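You operate a simulated robot arm through the tools that you are given. There is no shell and no other tool. Be economical: measure what you need, move in short steps, check, and stop when the job is done.

Carry out the task below with a simulated robot arm. There is one attempt and no reset: what you move stays moved.

TASK
Take the milk carton and put it on the beige pancake.
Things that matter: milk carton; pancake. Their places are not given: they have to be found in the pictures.

It is judged by the outcome, as a careful person would: the job done as asked, and still so three seconds after it is handed in. It fails if anything else is knocked over, pushed out of place, dropped, spilled or broken.

THE ROBOT
A 7-joint arm with a two-finger parallel gripper, fixed in place. Base frame: the origin is at the foot of the arm, x ahead of it, y to its left, z up; the work surface is at about z = 900. Lengths are in mm, angles in degrees, forces in N, time in s.
With the tool pointing down near the work surface it reaches from about 300 to 680 mm from the base axis. Its first joint turns from -66.0 to 66.0 degrees. Payload 1.57 kg.
Tool frame: the origin (TCP) lies between the finger pads and is the grasp point; the fingertips stand 30 mm ahead of it; z points along the fingers, y is the line along which they close. The gripper opens to 110 mm. The fingers are 24 mm wide and 12 mm thick; the gripper's body (48 by 112 mm) begins 78 mm behind the TCP.
Orientation is told as [roll, pitch, yaw] about the base's x, y, z axes, in that order, counted from this pose: with the fingers straight down and closing along the base's y, the tool's x points along the base's -x, its y along +y and its z along -z.

THE INTERFACE
- The arm moves only by the tool arm_command. Its argument "steps" is a list of rows, each a list of 5 numbers: the shift along the base's x, y, z in units of 30 mm (1.0 is 30 mm), then the turn about the base's z in units of 4 degrees (1.0 is 4 degrees), then the opening, from 0 (shut) to 1 (fully open). In form: [[tx, ty, tz, twist, gripper], ...]. A call has 1 to 12 rows; each row shifts and turns the commanded pose from where the row before left it. A call with a number of a shift or a turn outside -1 to 1 is refused whole. A row lasts 0.2 s, in which the tool goes at most 50 mm and 8.6 degrees; a call with a longer step from one row to the next is refused whole, and so is a gripper value outside its range. A pose out of reach is approached as far as the arm can. The call stops where the force on the tool passes 40 N (or 10 N more than at its start, if that is more) or the arm is blocked; 0.2 s more then pass. The fingers move at their own pace (about 108 mm/s each) and stop on an object; they squeeze with about 22 N. The grip force told is the motor's: it shows also when the fingers shut on nothing. Time passes only in rows, and 0.2 s behind the last, so rows that do not move let the fingers close. It gives the time, the measured TCP pose, the force on the tool (base axes), the opening and the grip force at its end, in the units of the frame above (readings bear some noise), and new pictures: "pictures" is both (left out), scene, wrist or none.
- Cameras (640 x 400 px; columns grow to the right, rows downward): "scene" is fixed at [154, -381.3, 1406.1]; the picture's right is [0.92, -0.38, 0.00], its down [-0.15, -0.35, -0.92] and it looks along [0.36, 0.85, -0.38] (base axes); focal length 338 px, centre (320, 200). "wrist" rides on the gripper at [-36, 0, -80] in the tool frame; the picture's right is [0.00, -1.00, 0.00], its down [0.97, 0.00, -0.24] and it looks along [0.24, 0.00, 0.97] (tool axes); focal length 218 px, centre (320, 200).
- point_at(camera, pixels): for up to 12 pixels [column, row] of the newest picture of that camera ("zoom" is the newest enlarged one), the place [x, y, z] in the base frame of the surface seen there, good to about 3 mm, but the place of the scene camera against the robot may be out by one fixed shift of up to 25 mm in any direction. No time passes.
- enlarge(camera, box): a new picture of the part [left, top, right, bottom] of that camera's present view, enlarged. No time passes.
- job_done(): hands the job in; it is judged then, once.

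Work in short steps. Measure before you move; look again where a grasp or a placing could have gone wrong, and mend it. You have 60 turns and 120 pictures in all, the two below and enlarged ones among them. Open the gripper and draw the arm clear of the work before you hand the job in, unless the task says otherwise; then end with one line.

The tools are called after "Request:" by a JSON object that holds its "method" and its "body". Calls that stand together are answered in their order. arm_command: Moves the arm, as the interface text tells. Its arguments: {"type":"object","properties":{"steps":{"type":"array"},"pictures":{"type":"string","enum":["both","scene","wrist","none"]}},"required":["steps"]} The other tools are called the same way: point_at (camera, pixels) gives the place of the surface under pixels of a picture; enlarge (camera, box) takes an enlarged picture of a part of a camera's view; job_done () hands the job in.

At the start:

```text
time_s: 0.0
position: [329.1, 285.9, 1221.9]
orientation: [0.0, -0.1, -0.1]
force: [-0.3, -0.7, -0.4]
finger_gap: 110.2
grip_force: 0.1
```

scene: 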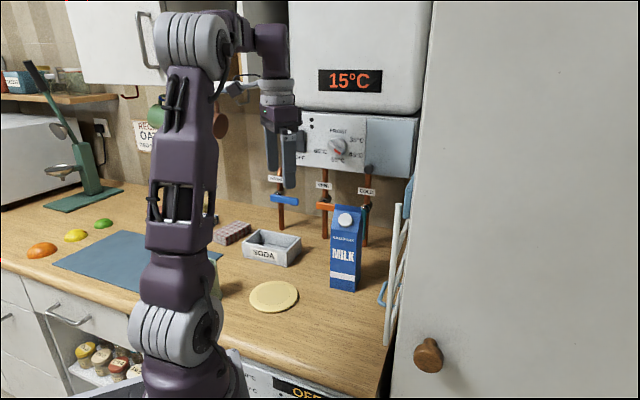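
wrist: 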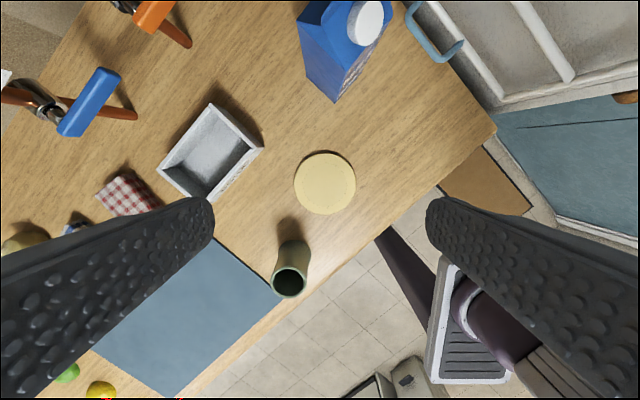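

The milk carton shows at scene (345,248) and wrist (335,50), the pancake at scene (274,296) and wrist (325,183). I measure both.

Request:
{"method": "point_at", "body": {"camera": "wrist", "pixels": [[325, 183], [325, 153], [325, 212], [296, 183], [355, 183], [365, 24], [335, 102], [298, 20], [305, 60], [360, 60], [289, 283], [290, 245]]}}

Request:
{"method": "point_at", "body": {"camera": "scene", "pixels": [[274, 296], [251, 296], [298, 296], [345, 218], [331, 287], [354, 291], [361, 280], [332, 235], [356, 240], [363, 232], [346, 206]]}}

Request:
{"method": "enlarge", "body": {"camera": "scene", "box": [220, 160, 420, 320]}}

```text
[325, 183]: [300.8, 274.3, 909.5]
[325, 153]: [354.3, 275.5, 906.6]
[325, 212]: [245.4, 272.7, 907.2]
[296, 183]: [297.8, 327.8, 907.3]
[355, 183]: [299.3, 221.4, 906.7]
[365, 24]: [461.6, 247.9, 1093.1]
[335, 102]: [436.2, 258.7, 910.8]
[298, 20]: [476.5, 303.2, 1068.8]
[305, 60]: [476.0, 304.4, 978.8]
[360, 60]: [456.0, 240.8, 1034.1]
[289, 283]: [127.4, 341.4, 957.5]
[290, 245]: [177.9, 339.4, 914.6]
```

```text
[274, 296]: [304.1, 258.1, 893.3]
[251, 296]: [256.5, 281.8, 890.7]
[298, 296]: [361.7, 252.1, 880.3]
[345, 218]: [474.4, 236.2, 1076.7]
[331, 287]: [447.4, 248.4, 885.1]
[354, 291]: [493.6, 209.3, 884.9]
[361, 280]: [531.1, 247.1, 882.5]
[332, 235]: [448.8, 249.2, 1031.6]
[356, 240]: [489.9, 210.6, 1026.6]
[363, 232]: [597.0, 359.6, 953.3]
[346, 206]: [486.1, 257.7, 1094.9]
```

```text
2.50 times, centred on (320, 240) of scene
```

zoom: 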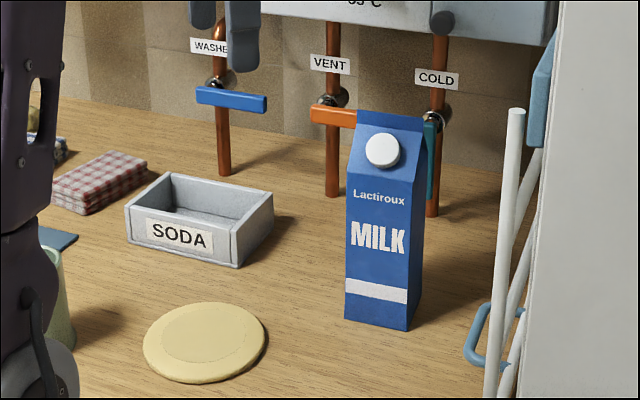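

Wrist readings put the pancake centre near (300,274), top 908, and the carton around (478,261), rotated about 45°. I measure the carton's top and the surrounding obstacles (valves, rack handle at wrist (435,35)).

Request:
{"method": "point_at", "body": {"camera": "zoom", "pixels": [[361, 113], [422, 118], [348, 172], [412, 186], [425, 170], [345, 318], [408, 328], [421, 290], [335, 113], [440, 105], [432, 150], [470, 330]]}}

Request:
{"method": "point_at", "body": {"camera": "wrist", "pixels": [[435, 55], [410, 20], [460, 45], [440, 20], [300, 35], [336, 96], [335, 60], [322, 20], [320, 5], [345, 90], [380, 35], [154, 15]]}}

Request:
{"method": "enlarge", "body": {"camera": "wrist", "box": [260, 0, 420, 100]}}

```text
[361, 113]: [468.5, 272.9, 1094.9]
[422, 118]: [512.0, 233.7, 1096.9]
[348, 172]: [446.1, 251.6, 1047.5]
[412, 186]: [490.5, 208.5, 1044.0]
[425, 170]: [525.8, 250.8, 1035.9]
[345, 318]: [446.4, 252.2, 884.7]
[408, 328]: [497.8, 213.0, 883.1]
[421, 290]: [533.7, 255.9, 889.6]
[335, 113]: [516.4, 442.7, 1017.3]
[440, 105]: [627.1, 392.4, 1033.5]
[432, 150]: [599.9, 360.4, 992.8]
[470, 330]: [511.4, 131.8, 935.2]
```

```text
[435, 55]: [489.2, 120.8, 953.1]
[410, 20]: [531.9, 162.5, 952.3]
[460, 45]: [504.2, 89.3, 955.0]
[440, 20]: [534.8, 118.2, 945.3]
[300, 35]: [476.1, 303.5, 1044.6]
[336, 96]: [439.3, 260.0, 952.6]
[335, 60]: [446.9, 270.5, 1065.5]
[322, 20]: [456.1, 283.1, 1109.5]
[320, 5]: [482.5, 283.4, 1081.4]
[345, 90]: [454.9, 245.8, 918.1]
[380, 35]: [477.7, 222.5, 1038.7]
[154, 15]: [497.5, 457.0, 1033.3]
```

```text
4.00 times, centred on (340, 50) of wrist
```

zoom: 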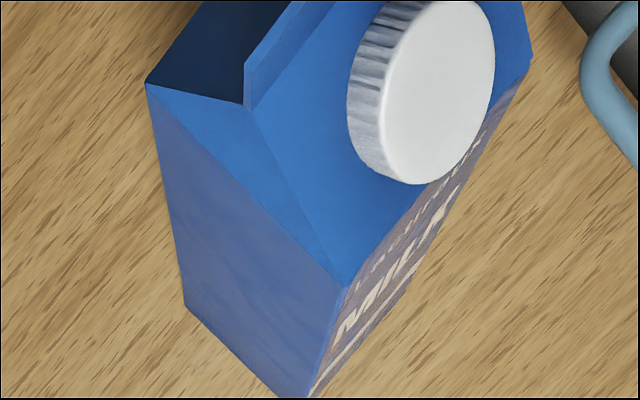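

The ridge (top ≈1113) runs from (456,283) to (501,244), so closing along it on the side faces needs yaw ≈ +49. I move above the carton at the present height while turning.

Request:
{"method": "arm_command", "body": {"steps": [[0.414, -0.064, 0, 1, 1], [0.414, -0.064, 0, 1, 1], [0.414, -0.064, 0, 1, 1], [0.414, -0.064, 0, 1, 1], [0.414, -0.064, 0, 1, 1], [0.414, -0.064, 0, 1, 1], [0.414, -0.064, 0, 1, 1], [0.414, -0.064, 0, 1, 1], [0.414, -0.064, 0, 1, 1], [0.414, -0.064, 0, 1, 1], [0.414, -0.064, 0, 1, 1], [0.414, -0.064, 0, 1, 1]]}}

```text
time_s: 2.6
position: [479.3, 261.5, 1221.3]
orientation: [0.0, 0.0, 48.0]
force: [-0.7, -0.9, 0.0]
finger_gap: 109.8
grip_force: 0.1
```

scene: 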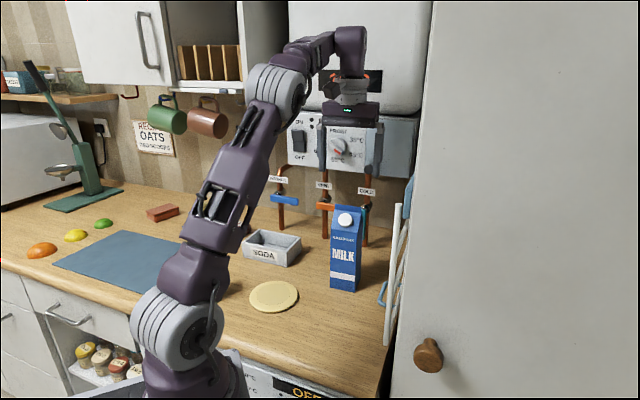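
wrist: 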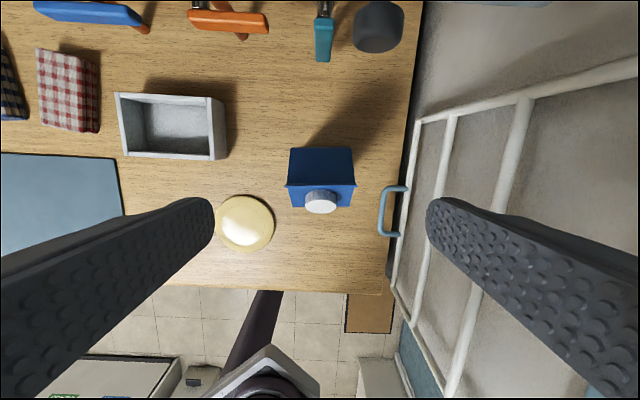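

The carton is now square in the wrist view (288–356, 147–212), aligned. I measure its top edges and the rack near the right finger.

Request:
{"method": "point_at", "body": {"camera": "wrist", "pixels": [[291, 184], [354, 184], [291, 150], [352, 150], [321, 183], [292, 206], [351, 206], [415, 122], [425, 240], [397, 270], [385, 210], [500, 150]]}}

Request:
{"method": "enlarge", "body": {"camera": "wrist", "box": [240, 130, 400, 230]}}

```text
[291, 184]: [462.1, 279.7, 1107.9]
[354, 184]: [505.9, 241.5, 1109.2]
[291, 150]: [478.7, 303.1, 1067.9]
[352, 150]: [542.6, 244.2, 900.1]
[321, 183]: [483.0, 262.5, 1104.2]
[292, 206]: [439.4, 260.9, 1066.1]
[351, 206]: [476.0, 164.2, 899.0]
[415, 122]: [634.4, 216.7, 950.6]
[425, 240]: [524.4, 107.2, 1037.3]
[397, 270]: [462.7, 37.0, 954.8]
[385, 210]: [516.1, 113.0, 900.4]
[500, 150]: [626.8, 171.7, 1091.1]
```

```text
4.00 times, centred on (320, 180) of wrist
```

zoom: 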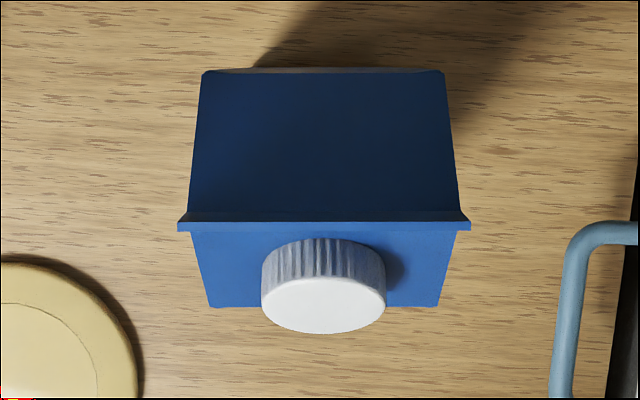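

The carton centre is about (481,262), within 2 mm of the tool. I descend to TCP z≈1047 in gentle steps; the call stops on contact.

Request:
{"method": "arm_command", "body": {"steps": [[0.06, 0.03, -0.5, 0.2, 1], [0, 0, -0.7, 0, 1], [0, 0, -0.7, 0, 1], [0, 0, -0.7, 0, 1], [0, 0, -0.7, 0, 1], [0, 0, -0.7, 0, 1], [0, 0, -0.7, 0, 1], [0, 0, -0.6, 0, 1], [0, 0, -0.5, 0, 1], [0, 0, 0, 0, 1]]}}

```text
time_s: 4.8
position: [480.6, 261.3, 1048.1]
orientation: [0.1, 0.0, 48.9]
force: [0.1, -0.6, -0.3]
finger_gap: 110.1
grip_force: 0.1
```

scene: 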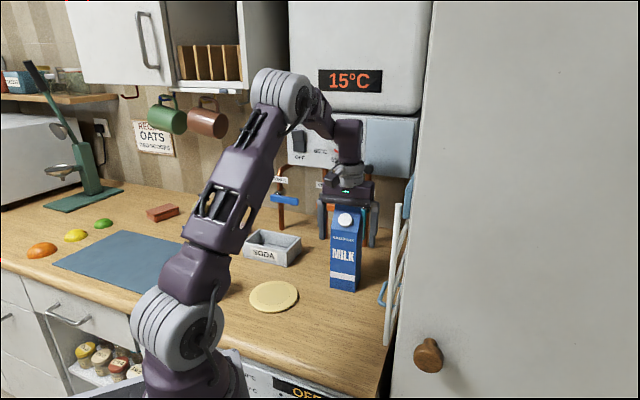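
wrist: 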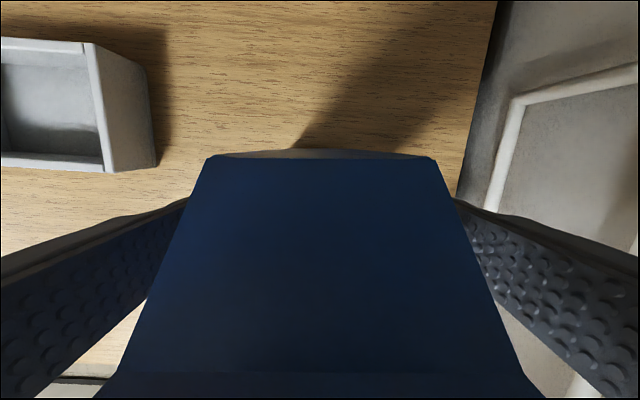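

Both fingers straddle the carton. I close.

Request:
{"method": "arm_command", "body": {"steps": [[0, 0, 0, 0, 0], [0, 0, 0, 0, 0], [0, 0, 0, 0, 0], [0, 0, 0, 0, 0]]}}

```text
time_s: 5.8
position: [480.7, 261.7, 1046.5]
orientation: [-0.1, 0.0, 48.7]
force: [0.2, -0.5, -0.8]
finger_gap: 65.9
grip_force: 21.9
```

scene: 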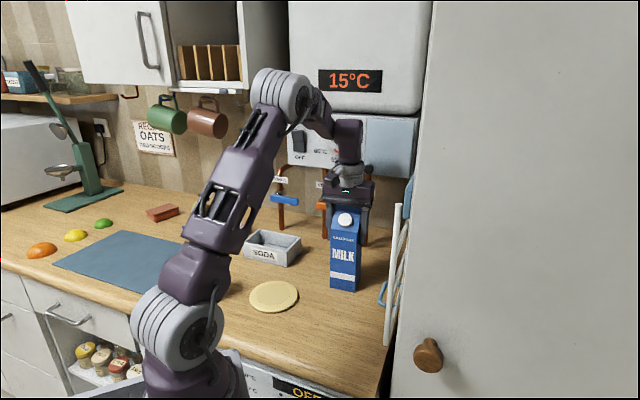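
wrist: 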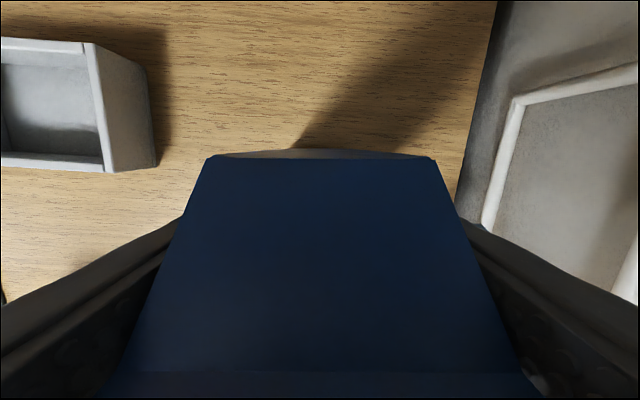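

The grip holds at a 66 mm gap and 22 N. I lift about 20 mm and check that the carton follows.

Request:
{"method": "arm_command", "body": {"steps": [[0, 0, 0.2, 0, 0], [0, 0, 0.25, 0, 0], [0, 0, 0.25, 0, 0], [0, 0, 0, 0, 0]]}}

Request:
{"method": "enlarge", "body": {"camera": "scene", "box": [260, 160, 420, 320]}}

```text
time_s: 6.8
position: [482.6, 263.4, 1070.0]
orientation: [0.0, 0.0, 48.9]
force: [0.0, -0.6, -8.2]
finger_gap: 65.9
grip_force: 22.1
```

scene: 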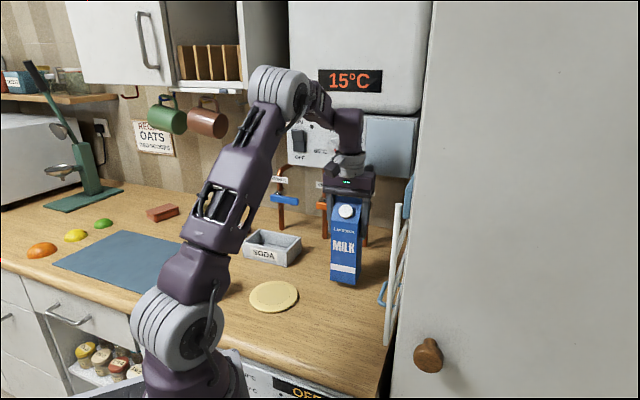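
wrist: 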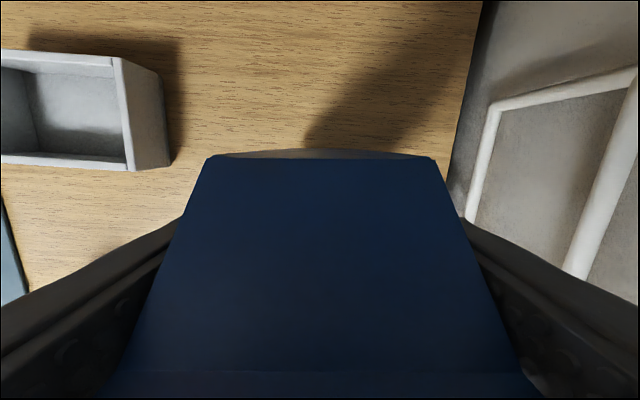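

```text
2.50 times, centred on (340, 240) of scene
```

zoom: 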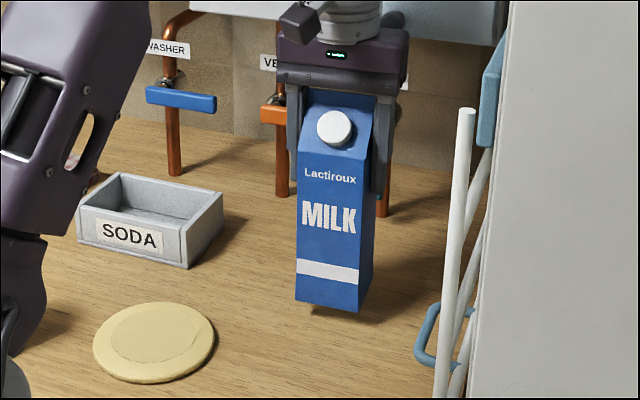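

The carton hangs upright and holds. I raise it a little more and then carry it smoothly toward the pancake centre (300,274).

Request:
{"method": "arm_command", "body": {"steps": [[0, 0, 0.4, 0, 0], [0, 0, 0.4, 0, 0], [-0.3, 0.02, 0, 0, 0], [-0.6, 0.04, 0, 0, 0], [-0.8, 0.05, 0, 0, 0], [-0.9, 0.05, 0, 0, 0], [-0.9, 0.05, 0, 0, 0], [-0.9, 0.05, 0, 0, 0], [-0.8, 0.04, 0, 0, 0], [-0.6, 0.03, 0, 0, 0], [-0.3, 0.02, 0, 0, 0], [0, 0, 0, 0, 0]]}}

Request:
{"method": "enlarge", "body": {"camera": "scene", "box": [180, 180, 380, 340]}}

```text
time_s: 9.4
position: [298.0, 273.2, 1091.1]
orientation: [0.0, 0.0, 48.8]
force: [0.3, 0.2, -8.5]
finger_gap: 66.1
grip_force: 22.1
```

scene: 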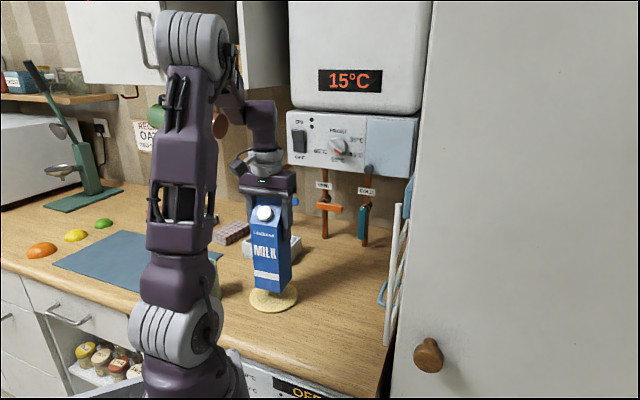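
wrist: 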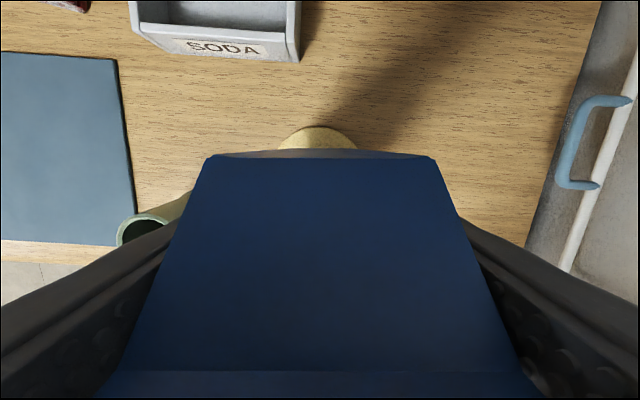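

```text
2.50 times, centred on (280, 260) of scene
```

zoom: 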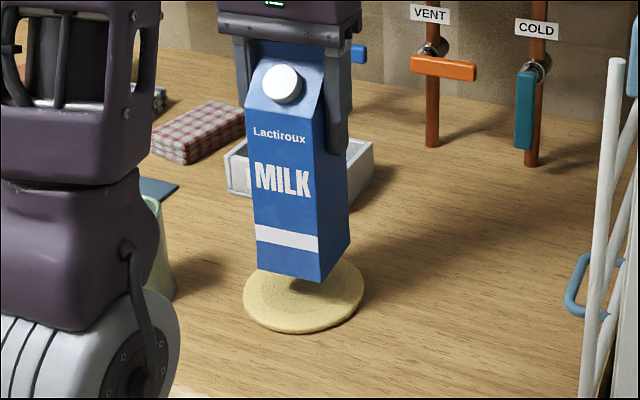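

The carton sits over the pancake (scene pancake centre ≈(274,298)), its base about 36 mm above it. I lower most of the way, then feel for contact.

Request:
{"method": "arm_command", "body": {"steps": [[0.06, 0.03, -0.3, 0, 0], [0, 0, -0.3, 0, 0], [0, 0, -0.2, 0, 0], [0, 0, -0.15, 0, 0], [0, 0, -0.1, 0, 0], [0, 0, 0, 0, 0]]}}

Request:
{"method": "enlarge", "body": {"camera": "scene", "box": [220, 230, 320, 330]}}

```text
time_s: 10.8
position: [301.5, 275.2, 1059.9]
orientation: [0.1, -0.1, 48.8]
force: [-0.1, -0.9, -8.0]
finger_gap: 65.9
grip_force: 22.0
```

scene: 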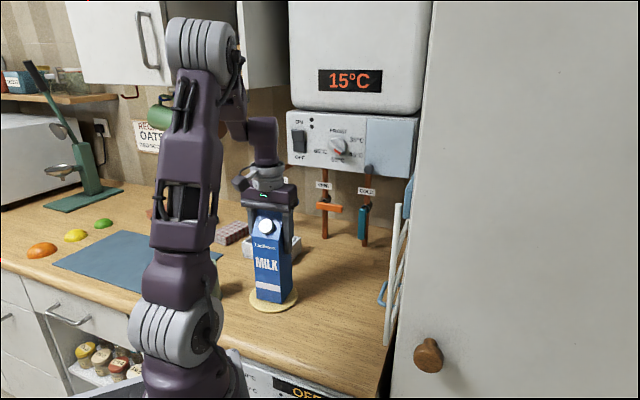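
wrist: 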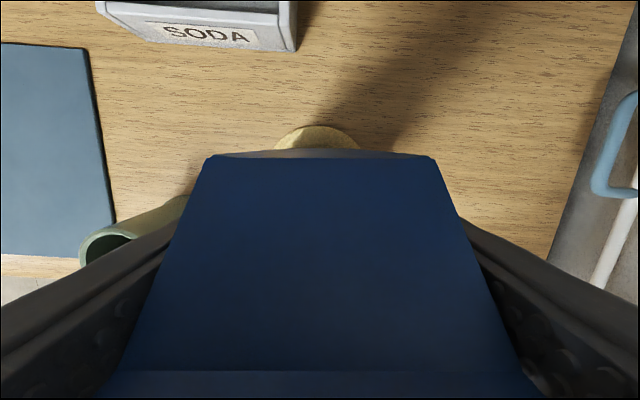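

```text
4.00 times, centred on (270, 280) of scene
```

zoom: 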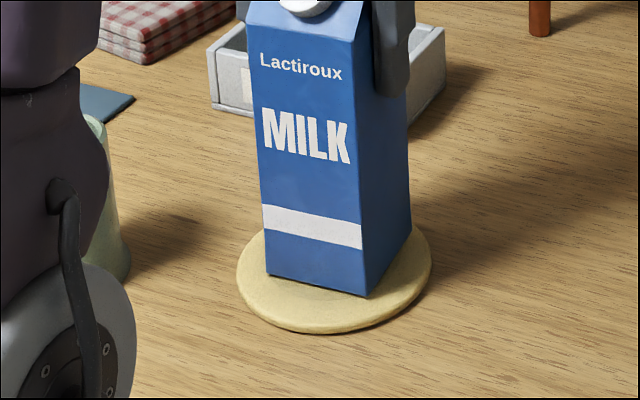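

It is well centred and still carries its weight (−8 N). I lower in ~2 mm steps.

Request:
{"method": "arm_command", "body": {"steps": [[0, 0, -0.07, 0, 0], [0, 0, -0.07, 0, 0], [0, 0, 0, 0, 0]], "pictures": "none"}}

```text
time_s: 11.6
position: [300.2, 275.8, 1057.9]
orientation: [-0.1, -0.2, 48.7]
force: [2.5, -2.6, 20.7]
finger_gap: 66.2
grip_force: 21.9
```

It touches now (force +21 N). I ease up about 1 mm to take off the press, then open.

Request:
{"method": "arm_command", "body": {"steps": [[0, 0, 0.05, 0, 0], [0, 0, 0, 0, 0]], "pictures": "none"}}

```text
time_s: 12.2
position: [299.3, 273.6, 1058.5]
orientation: [0.0, 0.1, 48.8]
force: [0.9, 2.0, -3.9]
finger_gap: 66.1
grip_force: 22.0
```

The carton rests lightly on the pancake. I open.

Request:
{"method": "arm_command", "body": {"steps": [[0, 0, 0, 0, 0.75], [0, 0, 0, 0, 0.95], [0, 0, 0, 0, 1], [0, 0, 0, 0, 1]]}}

Request:
{"method": "enlarge", "body": {"camera": "scene", "box": [220, 180, 340, 330]}}

```text
time_s: 13.2
position: [300.3, 273.3, 1058.9]
orientation: [-0.1, -0.1, 48.8]
force: [0.4, -0.6, -0.1]
finger_gap: 110.0
grip_force: 0.0
```

scene: 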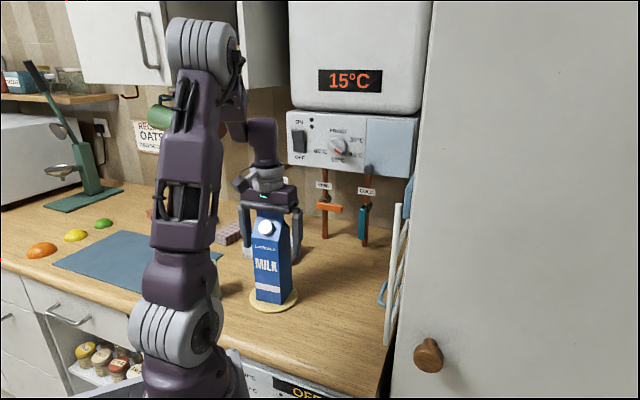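
wrist: 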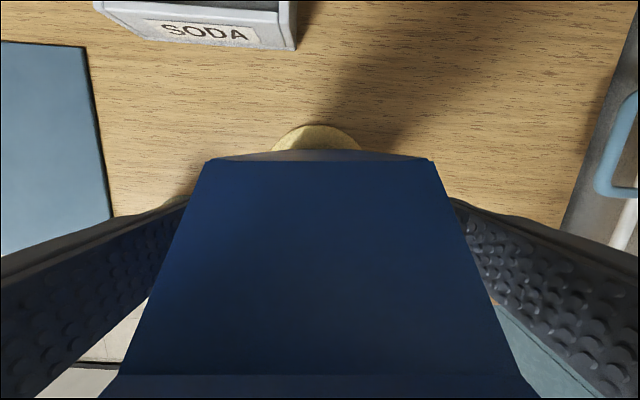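

```text
2.67 times, centred on (280, 255) of scene
```

zoom: 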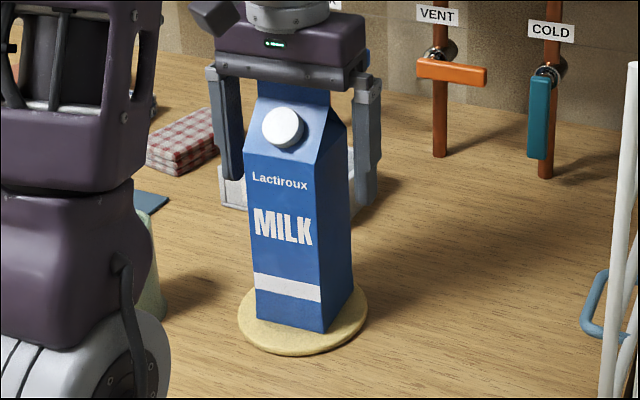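

The carton stands free and upright on the pancake. I rise straight up, well clear.

Request:
{"method": "arm_command", "body": {"steps": [[0, 0, 0.3, 0, 1], [0, 0, 0.6, 0, 1], [0, 0, 0.8, 0, 1], [0, 0, 0.8, 0, 1], [0, 0, 0.8, 0, 1], [0, 0, 0.8, 0, 1], [0, 0, 0.8, 0, 1], [0, 0, 0.5, 0, 1], [0, 0, 0, 0, 1]]}}

```text
time_s: 15.2
position: [298.6, 275.5, 1220.1]
orientation: [0.1, -0.1, 48.8]
force: [-0.9, 0.3, 0.2]
finger_gap: 110.0
grip_force: 0.1
```

scene: 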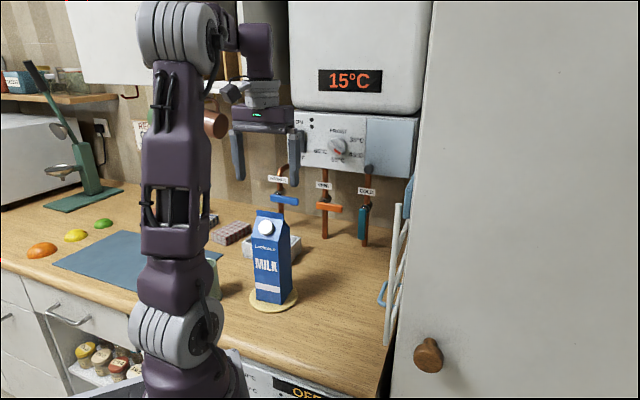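
wrist: 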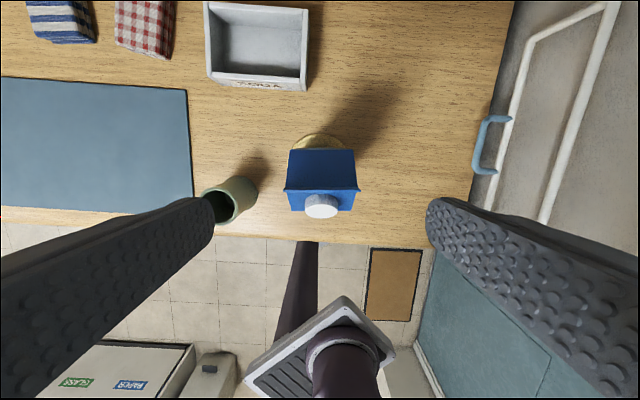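

The carton stands upright at the pancake's centre, the arm is clear and nothing else has moved, so I hand in.

Request:
{"method": "job_done", "body": {}}

```text
The job is handed in.
```

The milk carton is standing upright in the middle of the beige pancake, with the gripper open and the arm clear; the last pictures show nothing else moved.
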